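You operate a simulated robot arm through the tools that you are given. There is no shell and no other tool. Be economical: measure what you need, move in short steps, check, and stop when the job is done.

The job below is to be done with a simulated robot arm. You get a single attempt, and the scene is never put back.

JOB
Put things in order on the wooden table. At the end: the blue spool from the wooden table stands where the red cup stood; the red cup from the wooden table stands where the green wind-up lamp stood; the green wind-up lamp stands where the yellow float stood; the yellow float from the wooden table is in the yellow crate; whatever was shut is shut again. Leave all else as you found it, and nothing knocked over.

Only the result counts: the job must be done as asked and must still hold three seconds after the hand-in. Knocking over, shifting, dropping, spilling or breaking anything else fails it.

ROBOT AND FRAMES
A 7-joint arm with a two-finger parallel gripper, fixed in place. Base frame: the origin is at the foot of the arm, x ahead of it, y to its left, z up; the work surface is at about z = 0.8. Units: m, degrees, N and s.
With the tool pointing down near the work surface it reaches from about 0.3 to 0.7 m from the base axis. Its first joint turns from -66.0 to 66.0 degrees. Payload 1.57 kg.
Tool frame: the origin (TCP) lies between the finger pads and is the grasp point; the fingertips stand 0.03 m ahead of it; z points along the fingers, y is the line along which they close. The gripper opens to 0.11 m. The fingers are 0.024 m wide and 0.012 m thick; the gripper's body (0.048 by 0.112 m) begins 0.078 m behind the TCP.
Orientation is that of the tool frame in the base frame, as [roll, pitch, yaw] about the fixed x, y, z axes, in that order (R = Rz(yaw) Ry(pitch) Rx(roll)). With the fingers straight down and closing along the base's y, the tool's x points along the base's -x, its y along +y and its z along -z.

CONTROLS
- The arm moves only by the tool drive_tool. Its argument "steps" is a list of rows, each a list of 3 entries, a list of its own where there are three numbers: the finger opening in m, from 0 to 0.11, then the shift along the base's x, y, z in m, then the turn, a rotation vector about the base's x, y, z in degrees. In form: [[jaw, [tx, ty, tz], [wx, wy, wz]], ...]. A call has 1 to 20 rows; each row shifts and turns the commanded pose from where the row before left it. Rows are played at 5 a second. More than 0.05 m and 8.6 degrees between two rows, or a gripper value outside its range, and nothing of the call is played. Where a pose cannot be reached the arm comes as near as it can. A force on the tool above 40 N (or 10 N above the force at the start of the call, whichever is more), or a blocked arm, ends the call early, and 0.2 s more pass. The fingers move at their own pace (about 0.108 m/s each) and stop on an object; they squeeze with about 26 N. The grip force told is the motor's: it shows also when the fingers shut on nothing. Time passes only in rows, and 0.2 s behind the last, so rows that do not move let the fingers close. The reply holds the time, the measured pose of the TCP, the force on the tool along the base axes, the opening and the grip force, in the units named above and with some noise, with the torque about the TCP (base axes, N m) and any sound that the robot's microphone picked up.
- Cameras (640 x 400 px; columns grow to the right, rows downward): "scene" is fixed at [0.1711, -0.3991, 1.4071]; the picture's right is [0.80, -0.60, 0.00], its down [-0.39, -0.52, -0.76] and it looks along [0.46, 0.61, -0.65] (base axes); focal length 236 px, centre (320, 200). "wrist" rides on the gripper at [0.07, 0.016, -0.141] in the tool frame; the picture's right is [-0.23, 0.97, 0.00], its down [-0.86, -0.20, -0.48] and it looks along [-0.47, -0.11, 0.88] (tool axes); focal length 222 px, centre (320, 200). There is no depth. A picture from a camera that has moved, and an enlarged one, comes with that camera's place and axes in the base frame and with its lens. The place of the scene camera against the robot may be out by one fixed shift of up to 0.025 m in any direction.
- grab_frame(camera): a new picture of that camera. It takes no simulated time.
- inspect(camera, box): a new picture of the part [left, top, right, bottom] of that camera's present view, enlarged. It takes no simulated time.
- finish_job(): hands the job in; it is judged then, once.

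Work in short steps. Places have to be worked out from the pictures, the camera data and where the tool is seen: move nearer, look again, correct. Check each grasp and each placing, and mend what went wrong. You have 120 turns and 76 pictures in all, those below and enlarged ones among them. Open the gripper and draw the arm clear of the work before you hand the job in, unless the task says otherwise; then end with one line.

The tools are called after "Call:" by a JSON object that holds its "api" and its "payload". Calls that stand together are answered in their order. drive_tool: Moves the arm, as the interface text tells. Its arguments: {"type":"object","properties":{"steps":{"type":"array","items":{"type":"array"}}},"required":["steps"]} The other tools are called the same way: grab_frame (camera) takes a picture; inspect (camera, box) takes an enlarged picture of a part of a camera's view; finish_job () hands the job in.

At the start:

```text
time_s: 0.0
position: [0.3201, 0.1565, 1.2139]
orientation: [180.0, 0.0, 180.0]
ft_force: [0.4, -1.1, -0.2]
ft_torque: [-0.01, 0.02, -0.01]
finger_gap: 0.11
gripper_force: 0.0
```

scene: 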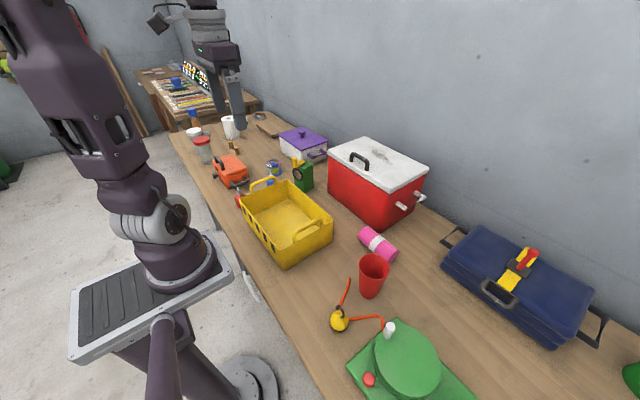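
wrist: 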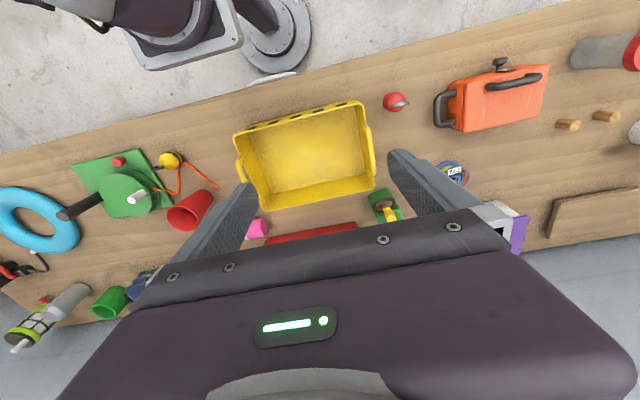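

The overview shows a crate, a red cup and several small objects. I'll enlarge parts of it to identify the spool, the lamp and the float.

Call:
{"api": "inspect", "payload": {"camera": "scene", "box": [180, 100, 340, 200]}}

Call:
{"api": "inspect", "payload": {"camera": "scene", "box": [300, 220, 480, 400]}}

Call:
{"api": "inspect", "payload": {"camera": "wrist", "box": [340, 50, 640, 250]}}

Call:
{"api": "inspect", "payload": {"camera": "wrist", "box": [0, 130, 300, 350]}}

```text
4.00 times, centred on (260, 150) of scene
camera zoom: at [0.1711, -0.3991, 1.4071], right [0.8, -0.6, 0.0], down [-0.39, -0.52, -0.76], along [0.46, 0.61, -0.65], focal length 943 px, centre (560, 400)
```

zoom: 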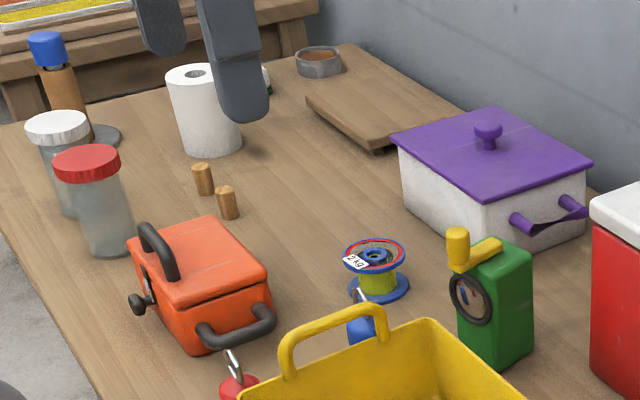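

```text
2.22 times, centred on (390, 310) of scene
camera zoom: at [0.1711, -0.3991, 1.4071], right [0.8, -0.6, 0.0], down [-0.39, -0.52, -0.76], along [0.46, 0.61, -0.65], focal length 524 px, centre (164, -44)
```

zoom: 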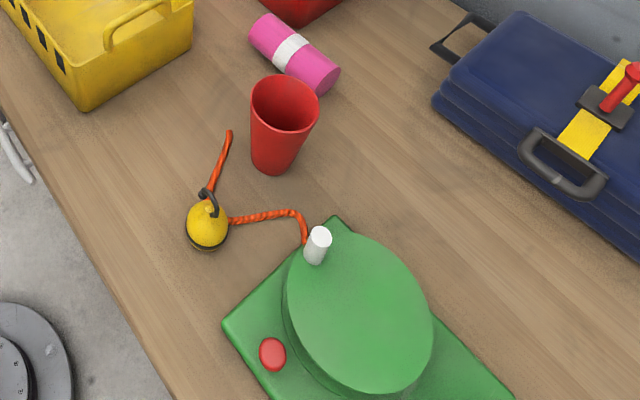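

```text
2.00 times, centred on (490, 150) of wrist
camera zoom: at [0.2511, 0.172, 1.3555], right [0.23, 0.97, 0.0], down [0.86, -0.2, 0.48], along [0.47, -0.11, -0.88], focal length 444 px, centre (-20, 300)
```

zoom: 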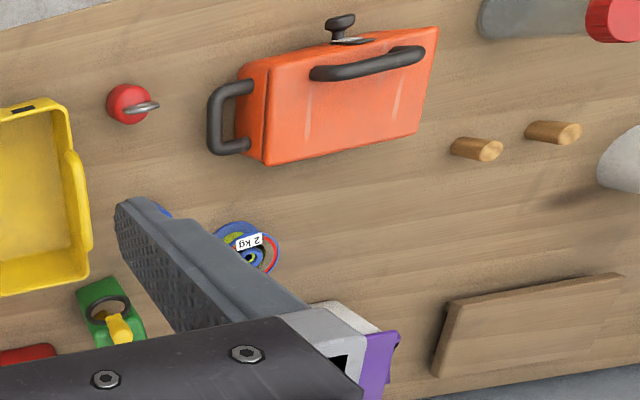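

```text
1.82 times, centred on (150, 240) of wrist
camera zoom: at [0.2511, 0.172, 1.3555], right [0.23, 0.97, 0.0], down [0.86, -0.2, 0.48], along [0.47, -0.11, -0.88], focal length 404 px, centre (629, 127)
```

zoom: 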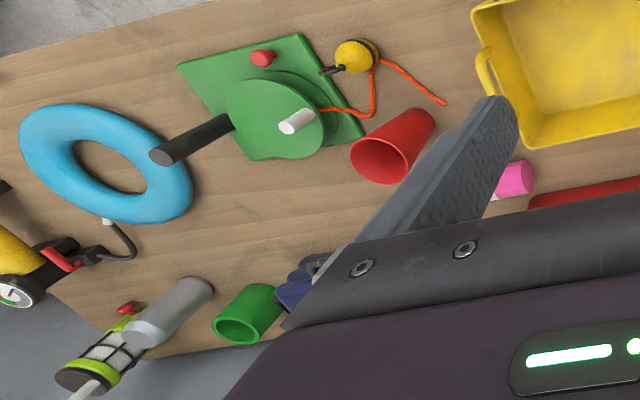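

The pictures give these rough positions: float near (0.35,-0.23), cup near (0.47,-0.22), lamp near (0.55,0.26), spool near (0.53,0.44). I'll move above the float and cup area, staying high, to measure them better.

Call:
{"api": "drive_tool", "payload": {"steps": [[0.11, [0.005, -0.045, -0.01], [0, 0, 0]], [0.11, [0.005, -0.045, -0.01], [0, 0, 0]], [0.11, [0.005, -0.045, -0.01], [0, 0, 0]], [0.11, [0.005, -0.045, -0.01], [0, 0, 0]], [0.11, [0.005, -0.045, -0.01], [0, 0, 0]], [0.11, [0.005, -0.045, -0.02], [0, 0, 0]], [0.11, [0.0, -0.045, -0.02], [0, 0, 0]], [0.11, [0.0, -0.045, -0.02], [0, 0, 0]], [0.11, [0, 0, 0], [0, 0, 0]]]}}

Call:
{"api": "grab_frame", "payload": {"camera": "wrist"}}

```text
time_s: 2.0
position: [0.3446, -0.2059, 1.1037]
orientation: [-179.9, 0.0, 180.0]
ft_force: [0.1, 0.2, 0.5]
ft_torque: [-0.02, 0.0, -0.04]
finger_gap: 0.1098
gripper_force: 0.1
```

```text
69 pictures are left
camera wrist: at [0.2769, -0.1907, 1.2453], right [0.23, 0.97, 0.0], down [0.86, -0.2, 0.48], along [0.47, -0.11, -0.88], focal length 222 px, centre (320, 200)
```

wrist: 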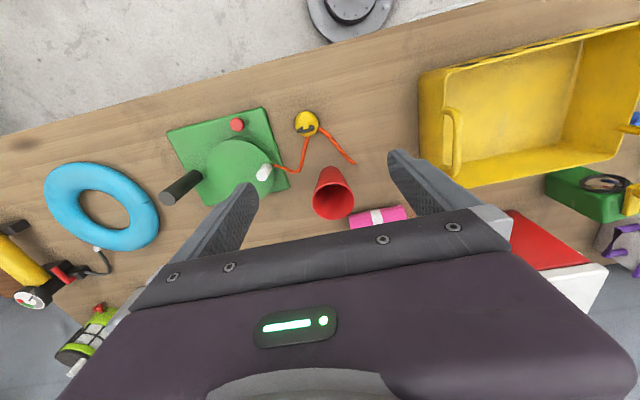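

The view is good here. I'll enlarge the float and cup.

Call:
{"api": "inspect", "payload": {"camera": "wrist", "box": [240, 90, 400, 230]}}

Call:
{"api": "grab_frame", "payload": {"camera": "scene"}}

```text
2.86 times, centred on (320, 160) of wrist
camera zoom: at [0.2769, -0.1907, 1.2453], right [0.23, 0.97, 0.0], down [0.86, -0.2, 0.48], along [0.47, -0.11, -0.88], focal length 635 px, centre (320, 314)
```

zoom: 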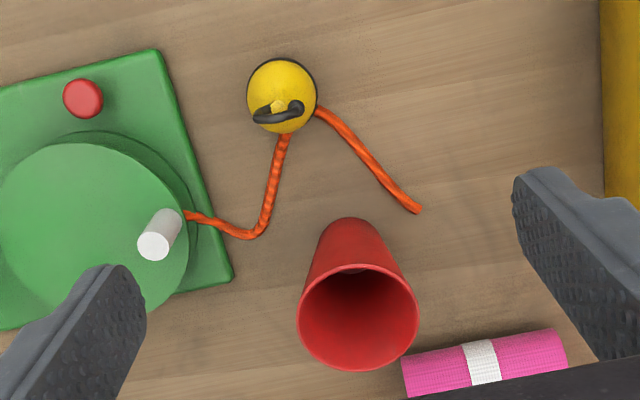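

```text
67 pictures are left
```

scene: 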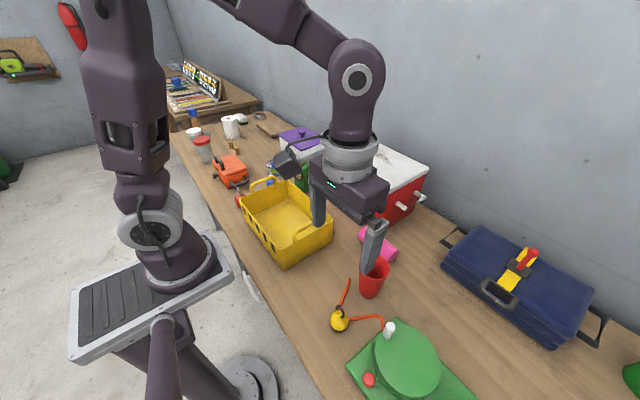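

Float ≈ (0.342,-0.231) and cup ≈ (0.462,-0.213). An orange rope lies at the float, and I need to see whether it is attached, so I'll move down closer.

Call:
{"api": "drive_tool", "payload": {"steps": [[0.08, [0, -0.01, -0.045], [0, 0, 0]], [0.08, [0, -0.01, -0.045], [0, 0, 0]], [0.08, [0, -0.005, -0.045], [0, 0, 0]], [0.08, [0, 0, 0], [0, 0, 0]]]}}

Call:
{"api": "grab_frame", "payload": {"camera": "wrist"}}

Call:
{"api": "inspect", "payload": {"camera": "wrist", "box": [220, 60, 420, 220]}}

Call:
{"api": "inspect", "payload": {"camera": "scene", "box": [310, 260, 410, 340]}}

```text
time_s: 3.0
position: [0.3497, -0.2291, 0.9661]
orientation: [-180.0, 0.0, -179.9]
ft_force: [-0.8, -0.2, 0.6]
ft_torque: [-0.01, -0.01, 0.05]
finger_gap: 0.0799
gripper_force: 0.1
```

```text
66 pictures are left
camera wrist: at [0.2809, -0.2131, 1.1088], right [0.23, 0.97, 0.0], down [0.86, -0.2, 0.48], along [0.47, -0.11, -0.88], focal length 222 px, centre (320, 200)
```

wrist: 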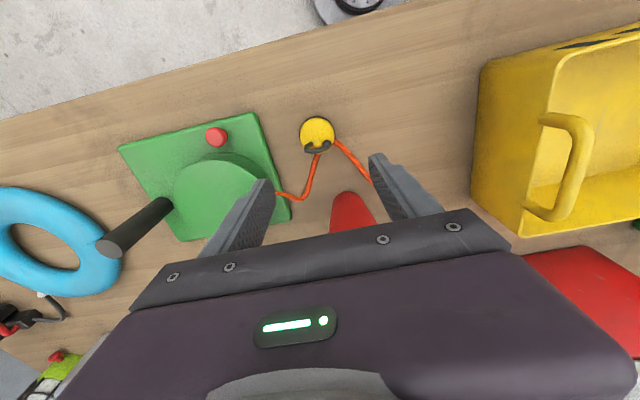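

```text
2.50 times, centred on (320, 140) of wrist
camera zoom: at [0.2809, -0.2131, 1.1088], right [0.23, 0.97, 0.0], down [0.86, -0.2, 0.48], along [0.47, -0.11, -0.88], focal length 555 px, centre (320, 350)
```

zoom: 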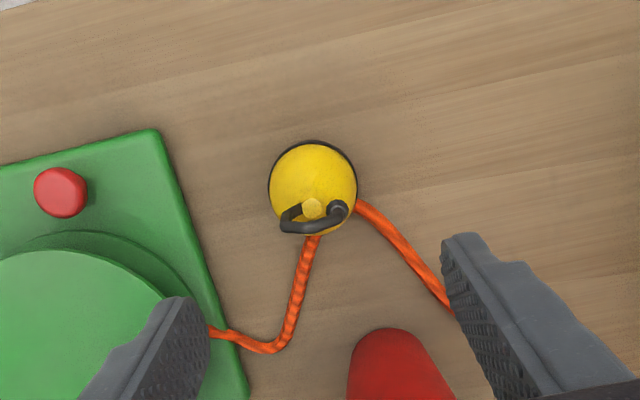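

```text
5.00 times, centred on (360, 300) of scene
camera zoom: at [0.1711, -0.3991, 1.4071], right [0.8, -0.6, 0.0], down [-0.39, -0.52, -0.76], along [0.46, 0.61, -0.65], focal length 1178 px, centre (120, -300)
```

zoom: 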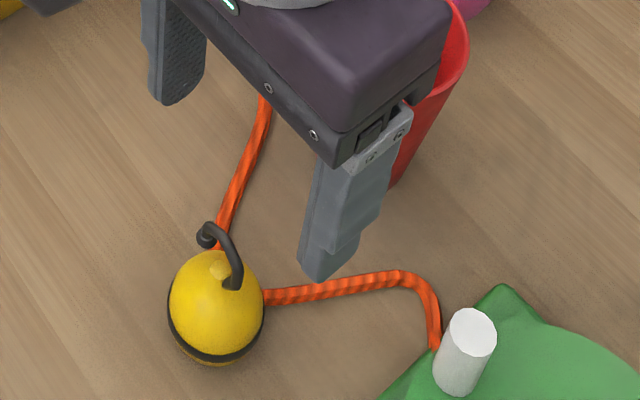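

The rope seems to touch the float's far side, toward +x and +y. I'll yaw the gripper +35° to keep the fingers off the rope and centre over (0.341,-0.231). Then I'll go down to just above the float.

Call:
{"api": "drive_tool", "payload": {"steps": [[0.08, [-0.003, -0.001, 0], [0, 0, 7]], [0.08, [-0.003, -0.001, 0], [0, 0, 7]], [0.08, [-0.003, 0, -0.01], [0, 0, 7]], [0.08, [0, 0, -0.02], [0, 0, 7]], [0.08, [0, 0, -0.03], [0, 0, 7]], [0.08, [0, 0, 0], [0, 0, 0]]]}}

Call:
{"api": "grab_frame", "payload": {"camera": "wrist"}}

```text
time_s: 4.4
position: [0.3398, -0.2322, 0.9078]
orientation: [180.0, 0.0, -144.9]
ft_force: [0.0, 0.4, 0.5]
ft_torque: [0.0, 0.02, 0.02]
finger_gap: 0.0799
gripper_force: 0.0
```

```text
63 pictures are left
camera wrist: at [0.2744, -0.259, 1.0511], right [-0.38, 0.93, 0.0], down [0.81, 0.33, 0.48], along [0.44, 0.18, -0.88], focal length 222 px, centre (320, 200)
```

wrist: 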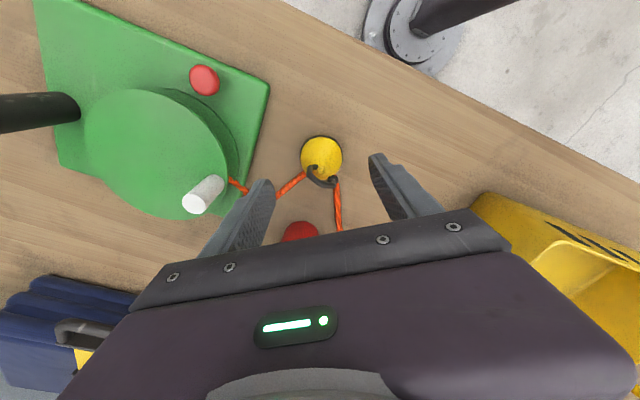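

The float is centred at about (0.3425,-0.230). I'll descend to z≈0.838 and close.

Call:
{"api": "drive_tool", "payload": {"steps": [[0.08, [0.001, 0.001, -0.035], [0, 0, 0]], [0.08, [0.001, 0, -0.036], [0, 0, 0]], [0.08, [0, 0, 0], [0, 0, 0]], [0.03, [0, 0, 0], [0, 0, 0]], [0.03, [0, 0, 0], [0, 0, 0]], [0.03, [0, 0, 0], [0, 0, 0]]]}}

Call:
{"api": "grab_frame", "payload": {"camera": "wrist"}}

Call:
{"api": "inspect", "payload": {"camera": "scene", "box": [310, 260, 410, 340]}}

```text
time_s: 5.8
position: [0.3432, -0.229, 0.8419]
orientation: [179.9, 0.0, -145.1]
ft_force: [-0.7, 0.1, 0.1]
ft_torque: [-0.02, 0.02, 0.0]
finger_gap: 0.0396
gripper_force: 26.2
```

```text
62 pictures are left
camera wrist: at [0.2775, -0.2574, 0.9832], right [-0.37, 0.93, 0.0], down [0.81, 0.33, 0.48], along [0.44, 0.18, -0.88], focal length 222 px, centre (320, 200)
```

wrist: 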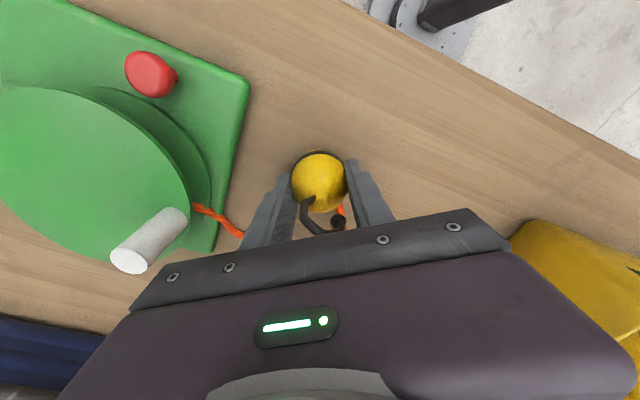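

```text
5.00 times, centred on (360, 300) of scene
camera zoom: at [0.1711, -0.3991, 1.4071], right [0.8, -0.6, 0.0], down [-0.39, -0.52, -0.76], along [0.46, 0.61, -0.65], focal length 1178 px, centre (120, -300)
```

zoom: 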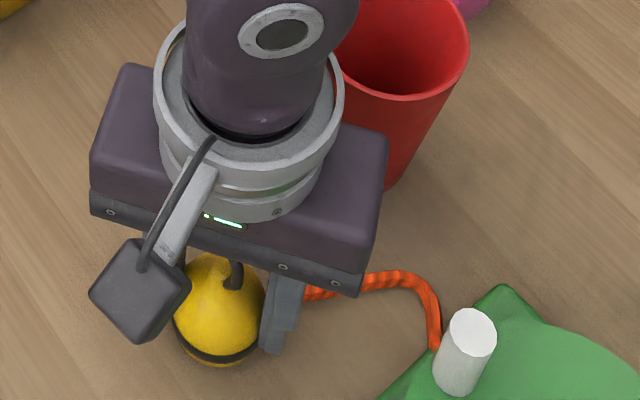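

The fingers hold the float at 0.04 m. I'll lift it slowly straight up and watch the rope.

Call:
{"api": "drive_tool", "payload": {"steps": [[0.03, [0, 0, 0.015], [0, 0, 0]], [0.03, [0, 0, 0.02], [0, 0, 0]], [0.03, [0, 0, 0.025], [0, 0, 0]], [0.03, [0, 0, 0], [0, 0, 0]]]}}

Call:
{"api": "grab_frame", "payload": {"camera": "wrist"}}

Call:
{"api": "inspect", "payload": {"camera": "scene", "box": [300, 240, 420, 340]}}

```text
time_s: 6.8
position: [0.3438, -0.2286, 0.8977]
orientation: [-179.9, 0.0, -145.0]
ft_force: [-0.3, -0.1, -0.7]
ft_torque: [0.01, 0.02, 0.03]
finger_gap: 0.0399
gripper_force: 25.4
```

```text
60 pictures are left
camera wrist: at [0.2784, -0.2566, 1.0406], right [-0.37, 0.93, 0.0], down [0.81, 0.33, 0.48], along [0.44, 0.18, -0.88], focal length 222 px, centre (320, 200)
```

wrist: 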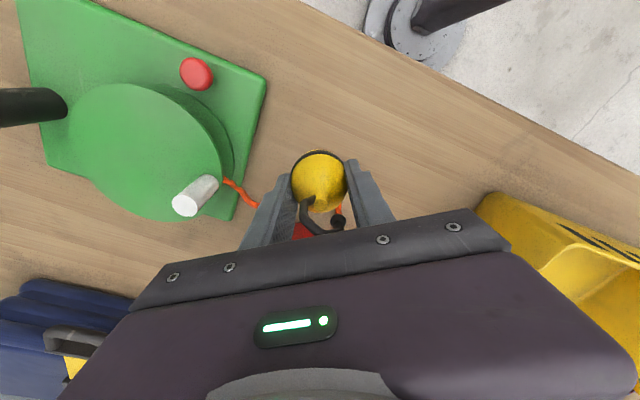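

```text
4.00 times, centred on (360, 290) of scene
camera zoom: at [0.1711, -0.399, 1.4071], right [0.8, -0.6, 0.0], down [-0.39, -0.52, -0.76], along [0.46, 0.61, -0.65], focal length 943 px, centre (160, -160)
```

zoom: 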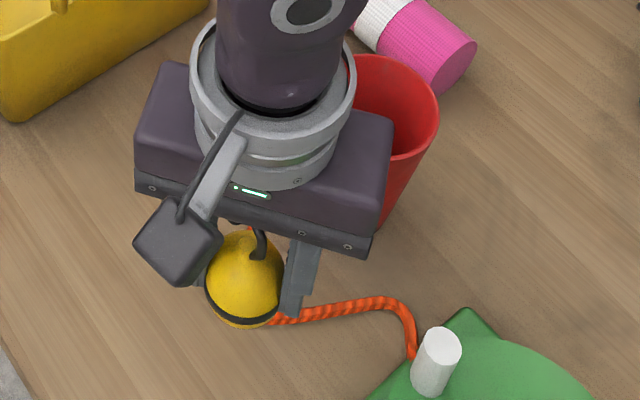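

The rope stayed on the table and the float came free. I'll raise it and carry it toward the crate, undoing the yaw on the way.

Call:
{"api": "drive_tool", "payload": {"steps": [[0.03, [0, 0, 0.045], [0, 0, 0]], [0.03, [0, 0, 0.045], [0, 0, 0]], [0.03, [0.0, 0.02, 0.045], [0, 0, -5]], [0.03, [0.005, 0.045, 0.015], [0, 0, -5]], [0.03, [0.005, 0.045, 0], [0, 0, -5]], [0.03, [0.01, 0.045, 0], [0, 0, -5]], [0.03, [0.01, 0.045, 0], [0, 0, -5]], [0.03, [0.01, 0.045, 0], [0, 0, -5]], [0.03, [0.01, 0.045, 0], [0, 0, -5]], [0.03, [0, 0.045, 0], [0, 0, 0]], [0.03, [0, 0, 0], [0, 0, 0]]]}}

Call:
{"api": "grab_frame", "payload": {"camera": "wrist"}}

Call:
{"api": "grab_frame", "payload": {"camera": "scene"}}

```text
time_s: 9.2
position: [0.3945, 0.106, 1.0483]
orientation: [-179.9, 0.1, -180.0]
ft_force: [-1.2, -0.4, -0.3]
ft_torque: [0.03, 0.02, 0.0]
finger_gap: 0.0399
gripper_force: 25.8
```

```text
58 pictures are left
camera wrist: at [0.3259, 0.1219, 1.1914], right [0.23, 0.97, 0.0], down [0.86, -0.2, 0.48], along [0.47, -0.11, -0.88], focal length 222 px, centre (320, 200)
```

wrist: 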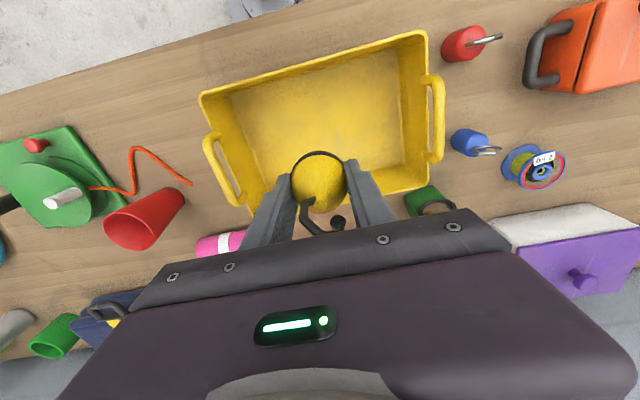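

```text
57 pictures are left
```

scene: 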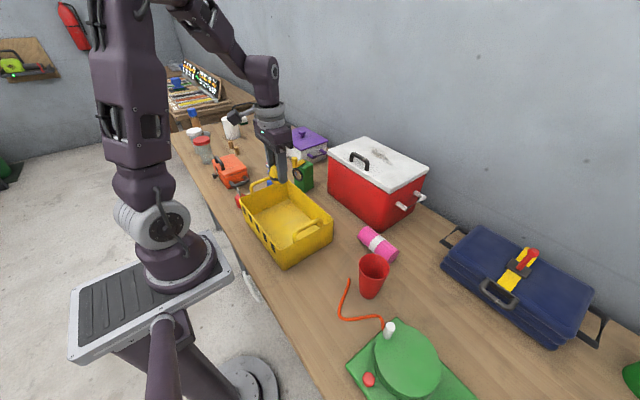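

The float is over the crate and the rope hasn't moved. I'll lower the float to the crate floor, stopping just at contact.

Call:
{"api": "drive_tool", "payload": {"steps": [[0.03, [-0.003, 0.005, -0.045], [0, 0, 0]], [0.03, [-0.003, 0.005, -0.045], [0, 0, 0]], [0.03, [0, 0, -0.045], [0, 0, 0]], [0.03, [0, 0, -0.04], [0, 0, 0]], [0.03, [0, 0, -0.01], [0, 0, 0]], [0.03, [0, 0, -0.008], [0, 0, 0]], [0.03, [0, 0, 0], [0, 0, 0]]]}}

Call:
{"api": "inspect", "payload": {"camera": "scene", "box": [230, 150, 350, 270]}}

```text
time_s: 10.8
position: [0.3871, 0.1156, 0.8527]
orientation: [-180.0, 0.0, -179.9]
ft_force: [0.7, 1.1, -1.0]
ft_torque: [-0.01, -0.03, -0.02]
finger_gap: 0.0399
gripper_force: 25.7
```

```text
3.33 times, centred on (290, 210) of scene
camera zoom: at [0.1711, -0.399, 1.4071], right [0.8, -0.6, 0.0], down [-0.39, -0.52, -0.76], along [0.46, 0.61, -0.65], focal length 786 px, centre (420, 167)
```

zoom: 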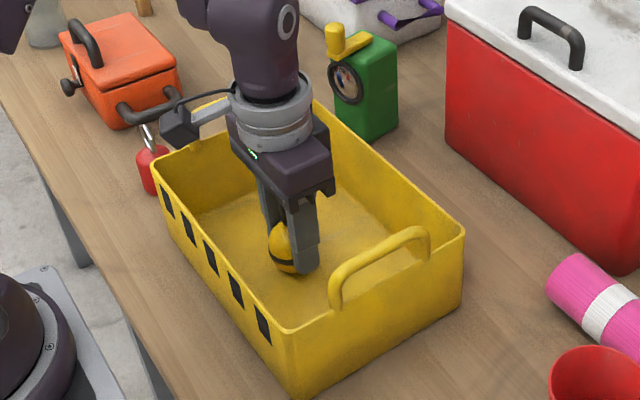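

No contact yet, so I'll ease down a few millimetres more.

Call:
{"api": "drive_tool", "payload": {"steps": [[0.03, [0, 0, -0.003], [0, 0, 0]], [0.03, [0, 0, -0.003], [0, 0, 0]], [0.03, [0, 0, 0], [0, 0, 0]]]}}

```text
time_s: 11.6
position: [0.3891, 0.1153, 0.8472]
orientation: [-179.9, 0.1, -179.9]
ft_force: [0.0, -0.3, -0.6]
ft_torque: [0.01, 0.01, 0.01]
finger_gap: 0.0397
gripper_force: 26.5
```

Still no contact; I'll go down 3 mm more.

Call:
{"api": "drive_tool", "payload": {"steps": [[0.03, [0, 0, -0.003], [0, 0, 0]], [0.03, [0, 0, 0], [0, 0, 0]]]}}

```text
time_s: 12.2
position: [0.3876, 0.1168, 0.845]
orientation: [180.0, 0.0, 180.0]
ft_force: [-1.1, -4.4, 20.2]
ft_torque: [-0.07, 0.04, 0.01]
finger_gap: 0.0397
gripper_force: 26.3
```

The tool now reads 20 N, so the float is on the floor. I'll release it and rise, then check it.

Call:
{"api": "drive_tool", "payload": {"steps": [[0.03, [0, 0, 0.002], [0, 0, 0]], [0.06, [0, 0, 0], [0, 0, 0]], [0.07, [0, 0, 0], [0, 0, 0]], [0.07, [0, 0, 0.03], [0, 0, 0]], [0.07, [0, 0, 0.045], [0, 0, 0]], [0.07, [0, 0, 0.045], [0, 0, 0]], [0.07, [0, 0, 0.045], [0, 0, 0]], [0.07, [0, 0, 0.03], [0, 0, 0]], [0.07, [0, 0, 0], [0, 0, 0]]]}}

Call:
{"api": "grab_frame", "payload": {"camera": "wrist"}}

Call:
{"api": "inspect", "payload": {"camera": "wrist", "box": [380, 110, 620, 260]}}

Call:
{"api": "inspect", "payload": {"camera": "wrist", "box": [20, 110, 240, 260]}}

```text
time_s: 14.2
position: [0.388, 0.1166, 1.0457]
orientation: [-180.0, -0.1, -180.0]
ft_force: [0.1, 0.1, 0.1]
ft_torque: [0.04, -0.04, 0.0]
finger_gap: 0.07
gripper_force: 0.0
```

```text
55 pictures are left
camera wrist: at [0.3193, 0.1323, 1.188], right [0.23, 0.97, 0.0], down [0.86, -0.2, 0.48], along [0.47, -0.11, -0.88], focal length 222 px, centre (320, 200)
```

wrist: 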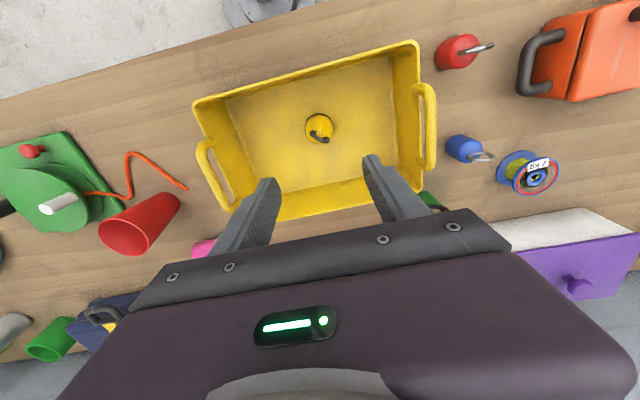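

```text
2.67 times, centred on (500, 185) of wrist
camera zoom: at [0.3193, 0.1323, 1.188], right [0.23, 0.97, 0.0], down [0.86, -0.2, 0.48], along [0.47, -0.11, -0.88], focal length 592 px, centre (-160, 240)
```

zoom: 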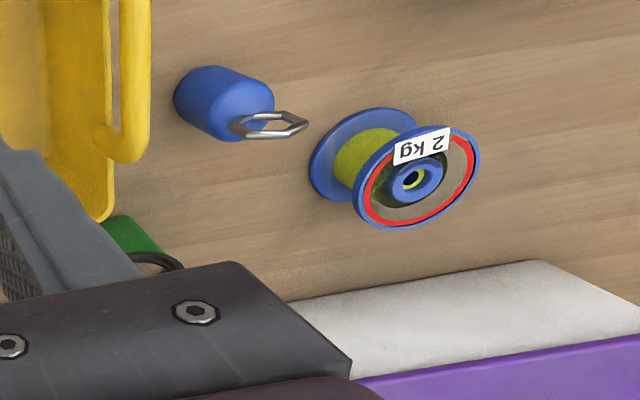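

```text
2.67 times, centred on (130, 185) of wrist
camera zoom: at [0.3193, 0.1323, 1.188], right [0.23, 0.97, 0.0], down [0.86, -0.2, 0.48], along [0.47, -0.11, -0.88], focal length 592 px, centre (827, 240)
```

zoom: 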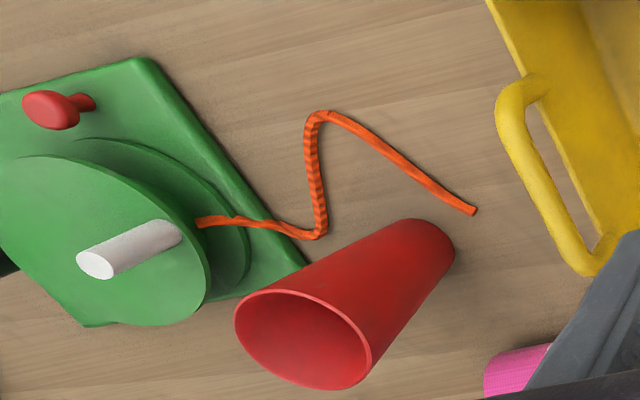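

The float stands upright in the crate, and the rope forms a V with its apex near where the float stood. Next I'll look at the lamp from closer.

Call:
{"api": "drive_tool", "payload": {"steps": [[0.09, [0.015, 0.025, 0.02], [0, 0, 0]], [0.09, [0.02, 0.03, 0.02], [0, 0, 0]], [0.09, [0.02, 0.03, 0], [0, 0, 0]], [0.09, [0.02, 0.03, 0], [0, 0, 0]], [0.09, [0, 0, 0], [0, 0, 0]]]}}

Call:
{"api": "grab_frame", "payload": {"camera": "wrist"}}

Call:
{"api": "inspect", "payload": {"camera": "scene", "box": [310, 260, 410, 340]}}

```text
time_s: 15.4
position: [0.4582, 0.2323, 1.0859]
orientation: [-180.0, 0.1, -179.9]
ft_force: [0.5, 0.7, 1.2]
ft_torque: [0.01, -0.02, 0.02]
finger_gap: 0.09
gripper_force: 0.1
```

```text
52 pictures are left
camera wrist: at [0.3899, 0.2482, 1.2276], right [0.23, 0.97, 0.0], down [0.86, -0.2, 0.48], along [0.47, -0.11, -0.88], focal length 222 px, centre (320, 200)
```

wrist: 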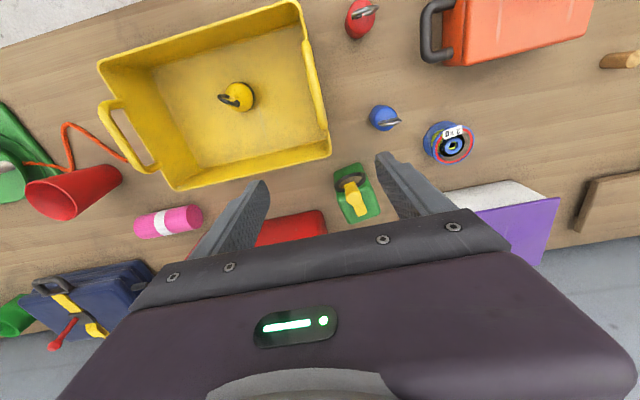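

```text
5.00 times, centred on (360, 300) of scene
camera zoom: at [0.1711, -0.399, 1.4071], right [0.8, -0.6, 0.0], down [-0.39, -0.52, -0.76], along [0.46, 0.61, -0.65], focal length 1178 px, centre (120, -300)
```

zoom: 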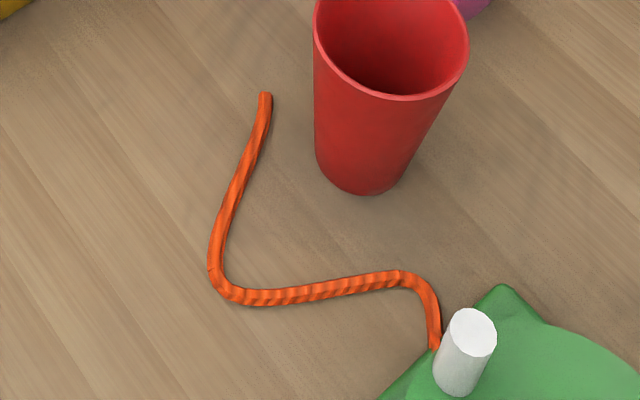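

The rope passes just on the +x side of the float spot. I'll enlarge the lamp to measure its footprint and heading.

Call:
{"api": "inspect", "payload": {"camera": "wrist", "box": [300, 90, 480, 230]}}

Call:
{"api": "inspect", "payload": {"camera": "scene", "box": [255, 140, 335, 200]}}

```text
2.86 times, centred on (390, 160) of wrist
camera zoom: at [0.3899, 0.2482, 1.2276], right [0.23, 0.97, 0.0], down [0.86, -0.2, 0.48], along [0.47, -0.11, -0.88], focal length 635 px, centre (120, 314)
```

zoom: 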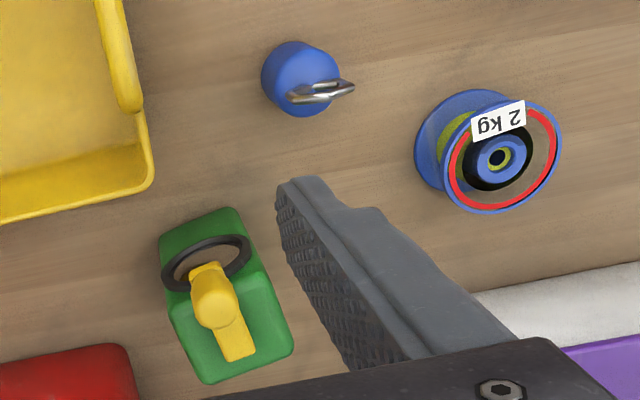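

```text
6.67 times, centred on (295, 170) of scene
camera zoom: at [0.1711, -0.399, 1.4071], right [0.8, -0.6, 0.0], down [-0.39, -0.52, -0.76], along [0.46, 0.61, -0.65], focal length 1571 px, centre (487, 400)
```

zoom: 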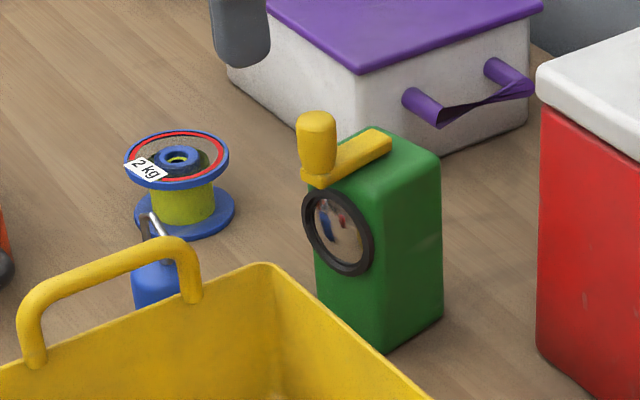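

The lamp measures about 0.055 × 0.047 × 0.12 m, centred near (0.583,0.27) and yawed about +10°, with its lens facing the robot. I'll move above it at height, align the yaw and look again.

Call:
{"api": "drive_tool", "payload": {"steps": [[0.09, [0.04, 0.012, 0], [0, 0, 5]], [0.09, [0.04, 0.012, -0.01], [0, 0, 5]], [0.09, [0.042, 0.012, -0.01], [0, 0, 0]], [0.09, [0, 0, 0], [0, 0, 0]]]}}

Call:
{"api": "grab_frame", "payload": {"camera": "wrist"}}

Call:
{"api": "inspect", "payload": {"camera": "scene", "box": [235, 120, 335, 200]}}

```text
time_s: 16.4
position: [0.5816, 0.2715, 1.0613]
orientation: [180.0, -0.1, -170.0]
ft_force: [0.4, 0.1, 0.6]
ft_torque: [0.02, -0.01, 0.01]
finger_gap: 0.0899
gripper_force: 0.1
```

```text
48 pictures are left
camera wrist: at [0.5119, 0.2736, 1.2042], right [0.05, 1.0, 0.0], down [0.88, -0.05, 0.48], along [0.48, -0.03, -0.88], focal length 222 px, centre (320, 200)
```

wrist: 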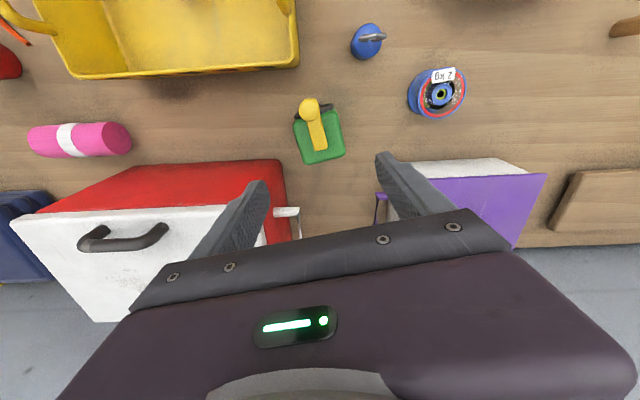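

```text
5.00 times, centred on (285, 160) of scene
camera zoom: at [0.1711, -0.3991, 1.4071], right [0.8, -0.6, 0.0], down [-0.39, -0.52, -0.76], along [0.46, 0.61, -0.65], focal length 1178 px, centre (495, 400)
```

zoom: 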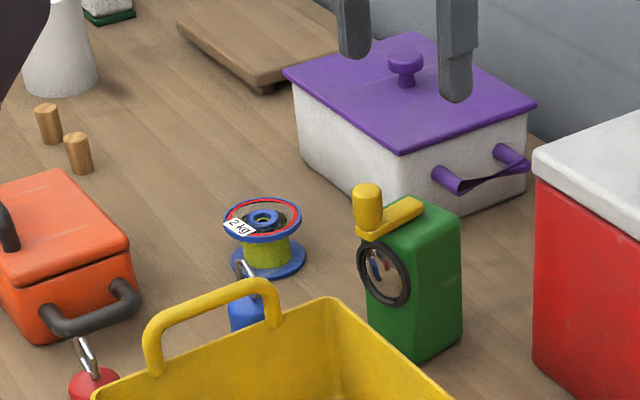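

I'll enlarge the lamp's top.

Call:
{"api": "inspect", "payload": {"camera": "wrist", "box": [260, 80, 380, 180]}}

```text
4.00 times, centred on (320, 130) of wrist
camera zoom: at [0.5119, 0.2736, 1.2042], right [0.05, 1.0, 0.0], down [0.88, -0.05, 0.48], along [0.48, -0.03, -0.88], focal length 888 px, centre (320, 480)
```

zoom: 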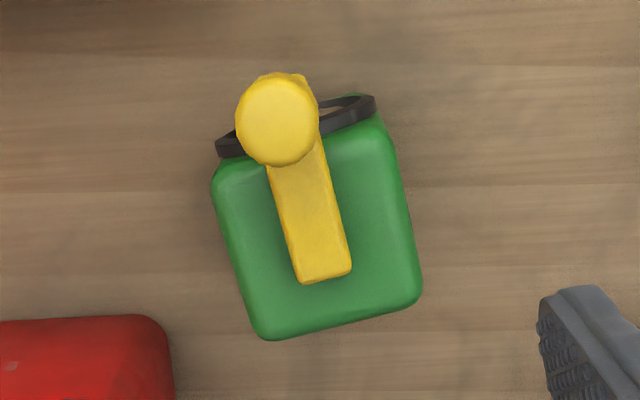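

The lamp's top is about 0.054 m square, centred at (0.579,0.269) and yawed ~13°. I'll align and descend so the pads take the upper part, with the palm above the crank knob.

Call:
{"api": "drive_tool", "payload": {"steps": [[0.09, [-0.003, -0.0015, -0.03], [0, 0, 3]], [0.09, [0, 0, -0.045], [0, 0, 0]], [0.09, [0, 0, -0.045], [0, 0, 0]], [0.09, [0, 0, -0.03], [0, 0, 0]], [0.09, [0, 0, 0], [0, 0, 0]]]}}

Call:
{"api": "grab_frame", "payload": {"camera": "wrist"}}

Call:
{"api": "inspect", "payload": {"camera": "scene", "box": [255, 120, 335, 200]}}

```text
time_s: 17.6
position: [0.5783, 0.2646, 0.9141]
orientation: [-180.0, 0.0, -167.0]
ft_force: [-0.2, -0.3, -0.4]
ft_torque: [0.0, 0.0, -0.02]
finger_gap: 0.09
gripper_force: 0.1
```

```text
45 pictures are left
camera wrist: at [0.5078, 0.2636, 1.0552], right [0.0, 1.0, 0.0], down [0.88, 0.0, 0.48], along [0.48, 0.0, -0.88], focal length 222 px, centre (320, 200)
```

wrist: 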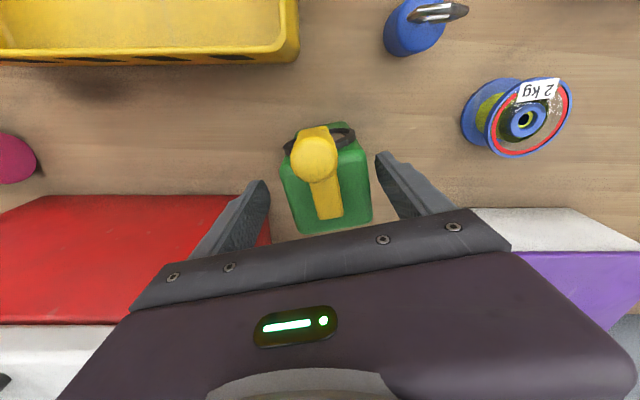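

```text
5.00 times, centred on (295, 160) of scene
camera zoom: at [0.1711, -0.3991, 1.4071], right [0.8, -0.6, 0.0], down [-0.39, -0.52, -0.76], along [0.46, 0.61, -0.65], focal length 1178 px, centre (445, 400)
```

zoom: 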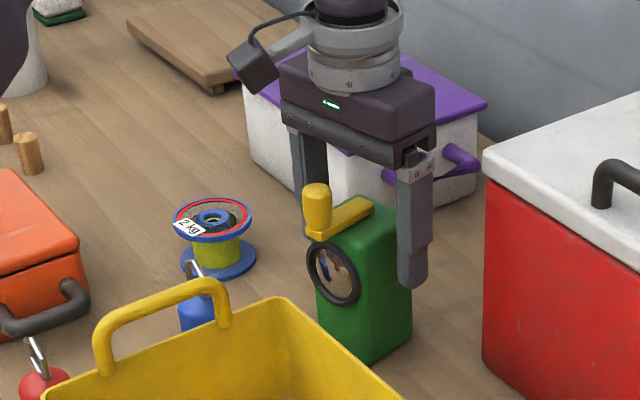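

The lamp sits between the fingers with its centre about 4 mm toward +y from the TCP. I'll correct that, go down 8 mm more and close.

Call:
{"api": "drive_tool", "payload": {"steps": [[0.09, [0.001, 0.004, -0.008], [0, 0, 0]], [0.09, [0, 0, 0], [0, 0, 0]], [0.04, [0, 0, 0], [0, 0, 0]], [0.04, [0, 0, 0], [0, 0, 0]], [0.04, [0, 0, 0], [0, 0, 0]]]}}

Call:
{"api": "inspect", "payload": {"camera": "scene", "box": [255, 120, 335, 200]}}

```text
time_s: 18.8
position: [0.5805, 0.2682, 0.9061]
orientation: [-180.0, 0.0, -166.9]
ft_force: [-0.5, 1.8, 0.5]
ft_torque: [0.08, -0.02, 0.04]
finger_gap: 0.0599
gripper_force: 26.0
```

```text
5.00 times, centred on (295, 160) of scene
camera zoom: at [0.1711, -0.399, 1.4071], right [0.8, -0.6, 0.0], down [-0.39, -0.52, -0.76], along [0.46, 0.61, -0.65], focal length 1178 px, centre (445, 400)
```

zoom: 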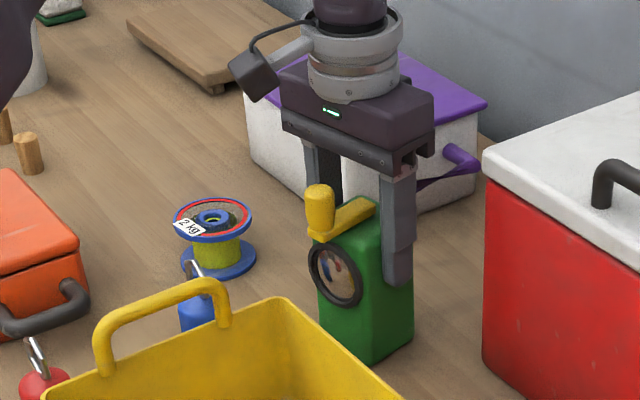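

The grip holds at 0.06 m. I'll lift the lamp straight up, bring it back over the crate and carry it toward the float spot at height.

Call:
{"api": "drive_tool", "payload": {"steps": [[0.04, [0, 0, 0.02], [0, 0, 0]], [0.04, [0, 0, 0.04], [0, 0, 0]], [0.04, [0, 0, 0.045], [0, 0, 0]], [0.04, [0, 0, 0.045], [0, 0, 0]], [0.04, [0, 0, 0.03], [0, 0, 0]], [0.04, [0, 0, 0], [0, 0, 0]]]}}

Call:
{"api": "grab_frame", "payload": {"camera": "scene"}}

```text
time_s: 20.2
position: [0.5803, 0.2698, 1.0846]
orientation: [180.0, -0.1, -167.1]
ft_force: [-0.1, 0.5, -4.4]
ft_torque: [0.02, -0.01, -0.02]
finger_gap: 0.0599
gripper_force: 26.0
```

```text
42 pictures are left
```

scene: 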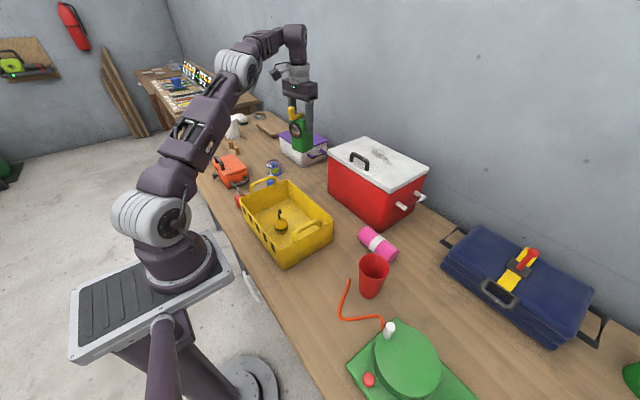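

The lamp weighs about 0.45 kg and hangs upright. I'll carry it to the area above the float spot, turning +32°.

Call:
{"api": "drive_tool", "payload": {"steps": [[0.04, [-0.023, -0.039, 0.005], [0, 0, 3]], [0.04, [-0.023, -0.039, 0], [0, 0, 3]], [0.04, [-0.023, -0.039, 0], [0, 0, 3]], [0.04, [-0.023, -0.039, 0], [0, 0, 3]], [0.04, [-0.023, -0.039, 0], [0, 0, 3]], [0.04, [-0.023, -0.039, 0], [0, 0, 3]], [0.04, [-0.023, -0.039, 0], [0, 0, 3]], [0.04, [-0.023, -0.039, 0], [0, 0, 3]], [0.04, [-0.023, -0.039, 0], [0, 0, 3]], [0.04, [-0.023, -0.039, 0], [0, 0, 3]], [0.04, [-0.012, -0.039, 0], [0, 0, 2]], [0.04, [-0.01, -0.03, 0], [0, 0, 0]], [0.04, [0, 0, 0], [0, 0, 0]]]}}

Call:
{"api": "grab_frame", "payload": {"camera": "wrist"}}

```text
time_s: 23.0
position: [0.3287, -0.1875, 1.0871]
orientation: [179.9, 0.0, -134.9]
ft_force: [0.1, -0.2, -4.6]
ft_torque: [-0.02, -0.03, 0.04]
finger_gap: 0.0599
gripper_force: 25.8
```

```text
41 pictures are left
camera wrist: at [0.2685, -0.2274, 1.2304], right [-0.53, 0.85, 0.0], down [0.75, 0.46, 0.48], along [0.41, 0.25, -0.88], focal length 222 px, centre (320, 200)
```

wrist: 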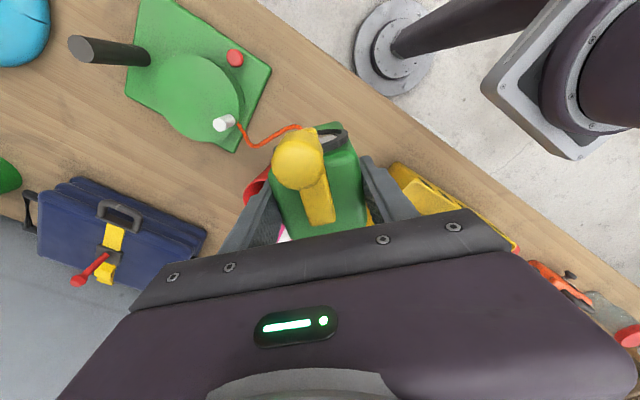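

The rope apex is just visible beside the lamp. I'll enlarge it to measure it again.

Call:
{"api": "inspect", "payload": {"camera": "wrist", "box": [220, 90, 380, 190]}}

Call:
{"api": "inspect", "payload": {"camera": "scene", "box": [300, 240, 420, 340]}}

```text
4.00 times, centred on (300, 140) of wrist
camera zoom: at [0.2685, -0.2274, 1.2304], right [-0.53, 0.85, 0.0], down [0.75, 0.46, 0.48], along [0.41, 0.25, -0.88], focal length 888 px, centre (400, 440)
```

zoom: 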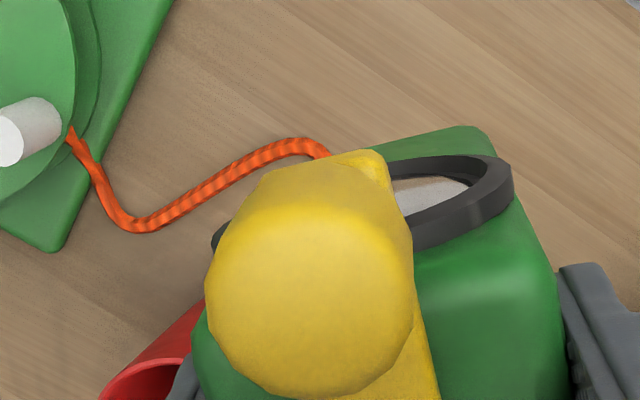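

```text
4.00 times, centred on (360, 290) of scene
camera zoom: at [0.1712, -0.3991, 1.407], right [0.8, -0.6, 0.0], down [-0.39, -0.52, -0.76], along [0.46, 0.61, -0.65], focal length 943 px, centre (160, -160)
```

zoom: 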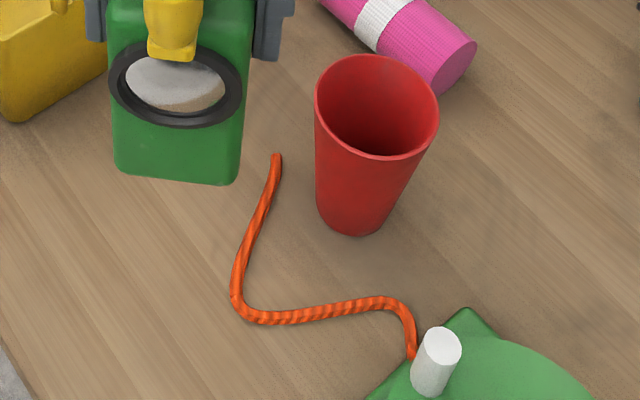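

The rope's nearest edge lies at x≈0.352 around y≈-0.22. To miss the rope the lamp must sit about 2 cm back, at about (0.323,-0.237), with its back face toward the rope. I'll turn to 20° yaw, go over that point and lower part way.

Call:
{"api": "drive_tool", "payload": {"steps": [[0.04, [-0.002, -0.012, 0], [0, 0, -8]], [0.04, [-0.002, -0.012, 0], [0, 0, -8]], [0.04, [-0.002, -0.012, 0], [0, 0, -8]], [0.04, [0, -0.012, -0.03], [0, 0, -1]], [0.04, [0, 0, -0.045], [0, 0, 0]], [0.04, [0, 0, -0.045], [0, 0, 0]], [0.04, [0, 0, -0.03], [0, 0, 0]], [0.04, [0, 0, 0], [0, 0, 0]]]}}

Call:
{"api": "grab_frame", "payload": {"camera": "wrist"}}

Call:
{"api": "inspect", "payload": {"camera": "scene", "box": [290, 240, 410, 340]}}

```text
time_s: 24.8
position: [0.3252, -0.236, 0.9392]
orientation: [-180.0, 0.0, -160.0]
ft_force: [0.6, -0.3, -3.1]
ft_torque: [0.05, 0.03, 0.0]
finger_gap: 0.0599
gripper_force: 26.4
```

```text
38 pictures are left
camera wrist: at [0.2545, -0.2453, 1.0815], right [-0.12, 0.99, 0.0], down [0.87, 0.11, 0.48], along [0.47, 0.06, -0.88], focal length 222 px, centre (320, 200)
```

wrist: 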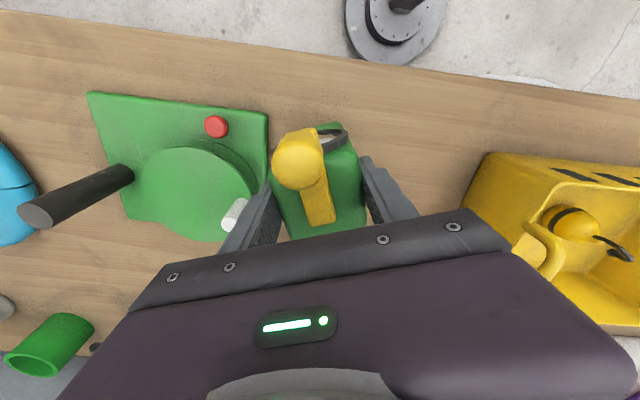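

```text
4.00 times, centred on (350, 290) of scene
camera zoom: at [0.1712, -0.3991, 1.407], right [0.8, -0.6, 0.0], down [-0.39, -0.52, -0.76], along [0.46, 0.61, -0.65], focal length 943 px, centre (200, -160)
```

zoom: 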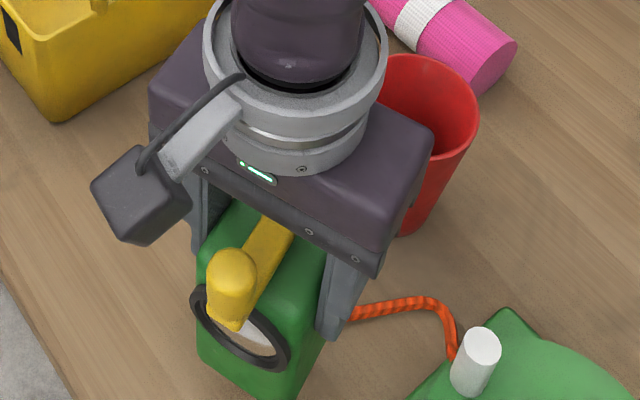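

The lamp is 3 cm above the table at the right place. I'll lower gently to just above contact and check the rope side.

Call:
{"api": "drive_tool", "payload": {"steps": [[0.04, [-0.002, -0.001, -0.015], [0, 0, 0]], [0.04, [0, 0, -0.008], [0, 0, 0]], [0.04, [0, 0, -0.005], [0, 0, 0]], [0.04, [0, 0, -0.003], [0, 0, 0]], [0.04, [0, 0, 0], [0, 0, 0]]]}}

Call:
{"api": "inspect", "payload": {"camera": "scene", "box": [310, 260, 410, 340]}}

```text
time_s: 26.0
position: [0.3221, -0.2397, 0.9071]
orientation: [-180.0, 0.0, -159.9]
ft_force: [0.0, -0.3, -4.2]
ft_torque: [0.03, -0.01, 0.0]
finger_gap: 0.0599
gripper_force: 25.9
```

```text
5.00 times, centred on (360, 300) of scene
camera zoom: at [0.1712, -0.3991, 1.407], right [0.8, -0.6, 0.0], down [-0.39, -0.52, -0.76], along [0.46, 0.61, -0.65], focal length 1178 px, centre (120, -300)
```

zoom: 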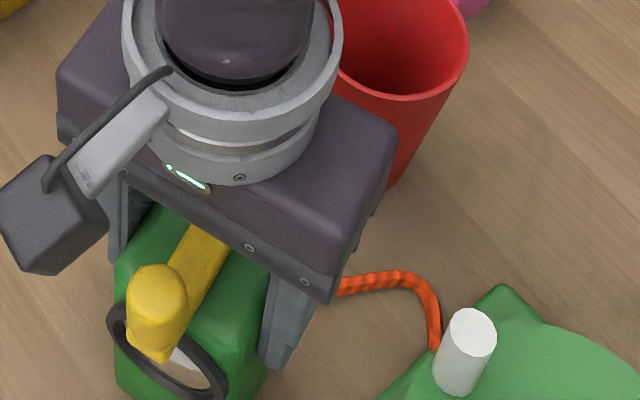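

No rope contact is felt; I'll lower the last millimetres until it touches.

Call:
{"api": "drive_tool", "payload": {"steps": [[0.04, [0.001, 0.002, -0.001], [0, 0, 0]], [0.04, [0, 0, -0.001], [0, 0, 0]], [0.04, [0, 0, 0], [0, 0, 0]]]}}

```text
time_s: 26.8
position: [0.3227, -0.2376, 0.9049]
orientation: [-179.9, 0.1, -159.9]
ft_force: [0.6, 0.2, -4.7]
ft_torque: [0.01, 0.01, -0.02]
finger_gap: 0.0597
gripper_force: 26.4
```

Call:
{"api": "drive_tool", "payload": {"steps": [[0.04, [0, 0, -0.001], [0, 0, 0]], [0.04, [0, 0, -0.001], [0, 0, 0]], [0.04, [0, 0, 0], [0, 0, 0]]]}}

```text
time_s: 27.6
position: [0.3225, -0.2366, 0.9046]
orientation: [-179.9, 0.1, -160.0]
ft_force: [-6.8, 1.5, 22.5]
ft_torque: [0.18, 0.04, -0.1]
finger_gap: 0.0602
gripper_force: 25.1
```

It's on the table: contact came at the same height it was picked from. I'll release, rise straight up and check.

Call:
{"api": "drive_tool", "payload": {"steps": [[0.04, [0, 0, 0.0015], [0, 0, 0]], [0.085, [0, 0, 0], [0, 0, 0]], [0.085, [0, 0, 0], [0, 0, 0]], [0.085, [0, 0, 0.03], [0, 0, 0]], [0.085, [0, 0, 0.045], [0, 0, 0]], [0.085, [0, 0, 0.045], [0, 0, 0]], [0.085, [0.01, 0.02, 0.04], [0, 0, -8]], [0.085, [0.015, 0.02, 0.02], [0, 0, -8]], [0.085, [0.02, 0.01, 0], [0, 0, -4]], [0.085, [0, 0, 0], [0, 0, 0]]]}}

Call:
{"api": "grab_frame", "payload": {"camera": "wrist"}}

Call:
{"api": "inspect", "payload": {"camera": "scene", "box": [290, 240, 410, 340]}}

```text
time_s: 29.8
position: [0.3695, -0.1877, 1.0832]
orientation: [179.9, 0.1, -179.9]
ft_force: [0.0, 1.0, 0.7]
ft_torque: [0.04, -0.03, -0.01]
finger_gap: 0.0851
gripper_force: 0.0
```

```text
35 pictures are left
camera wrist: at [0.3004, -0.1733, 1.2251], right [0.23, 0.97, 0.0], down [0.85, -0.2, 0.48], along [0.47, -0.11, -0.88], focal length 222 px, centre (320, 200)
```

wrist: 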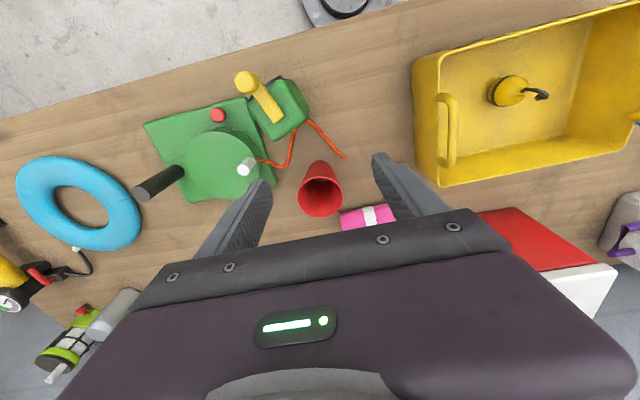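

```text
4.00 times, centred on (350, 290) of scene
camera zoom: at [0.1711, -0.399, 1.4071], right [0.8, -0.6, 0.0], down [-0.39, -0.52, -0.76], along [0.46, 0.61, -0.65], focal length 943 px, centre (200, -160)
```

zoom: 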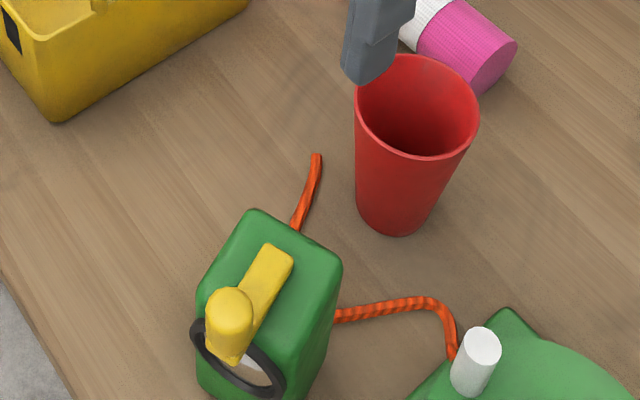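

The lamp stands. I'll enlarge to check its gap to the rope and to measure the cup.

Call:
{"api": "inspect", "payload": {"camera": "wrist", "box": [220, 60, 380, 220]}}

```text
2.50 times, centred on (300, 140) of wrist
camera zoom: at [0.3004, -0.1733, 1.2251], right [0.23, 0.97, 0.0], down [0.85, -0.2, 0.48], along [0.47, -0.11, -0.88], focal length 555 px, centre (370, 350)
```

zoom: 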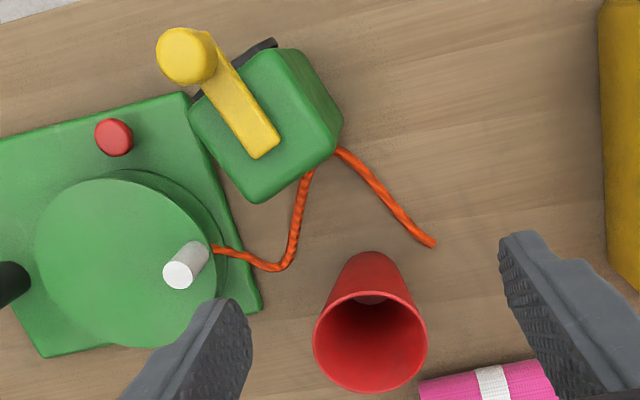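

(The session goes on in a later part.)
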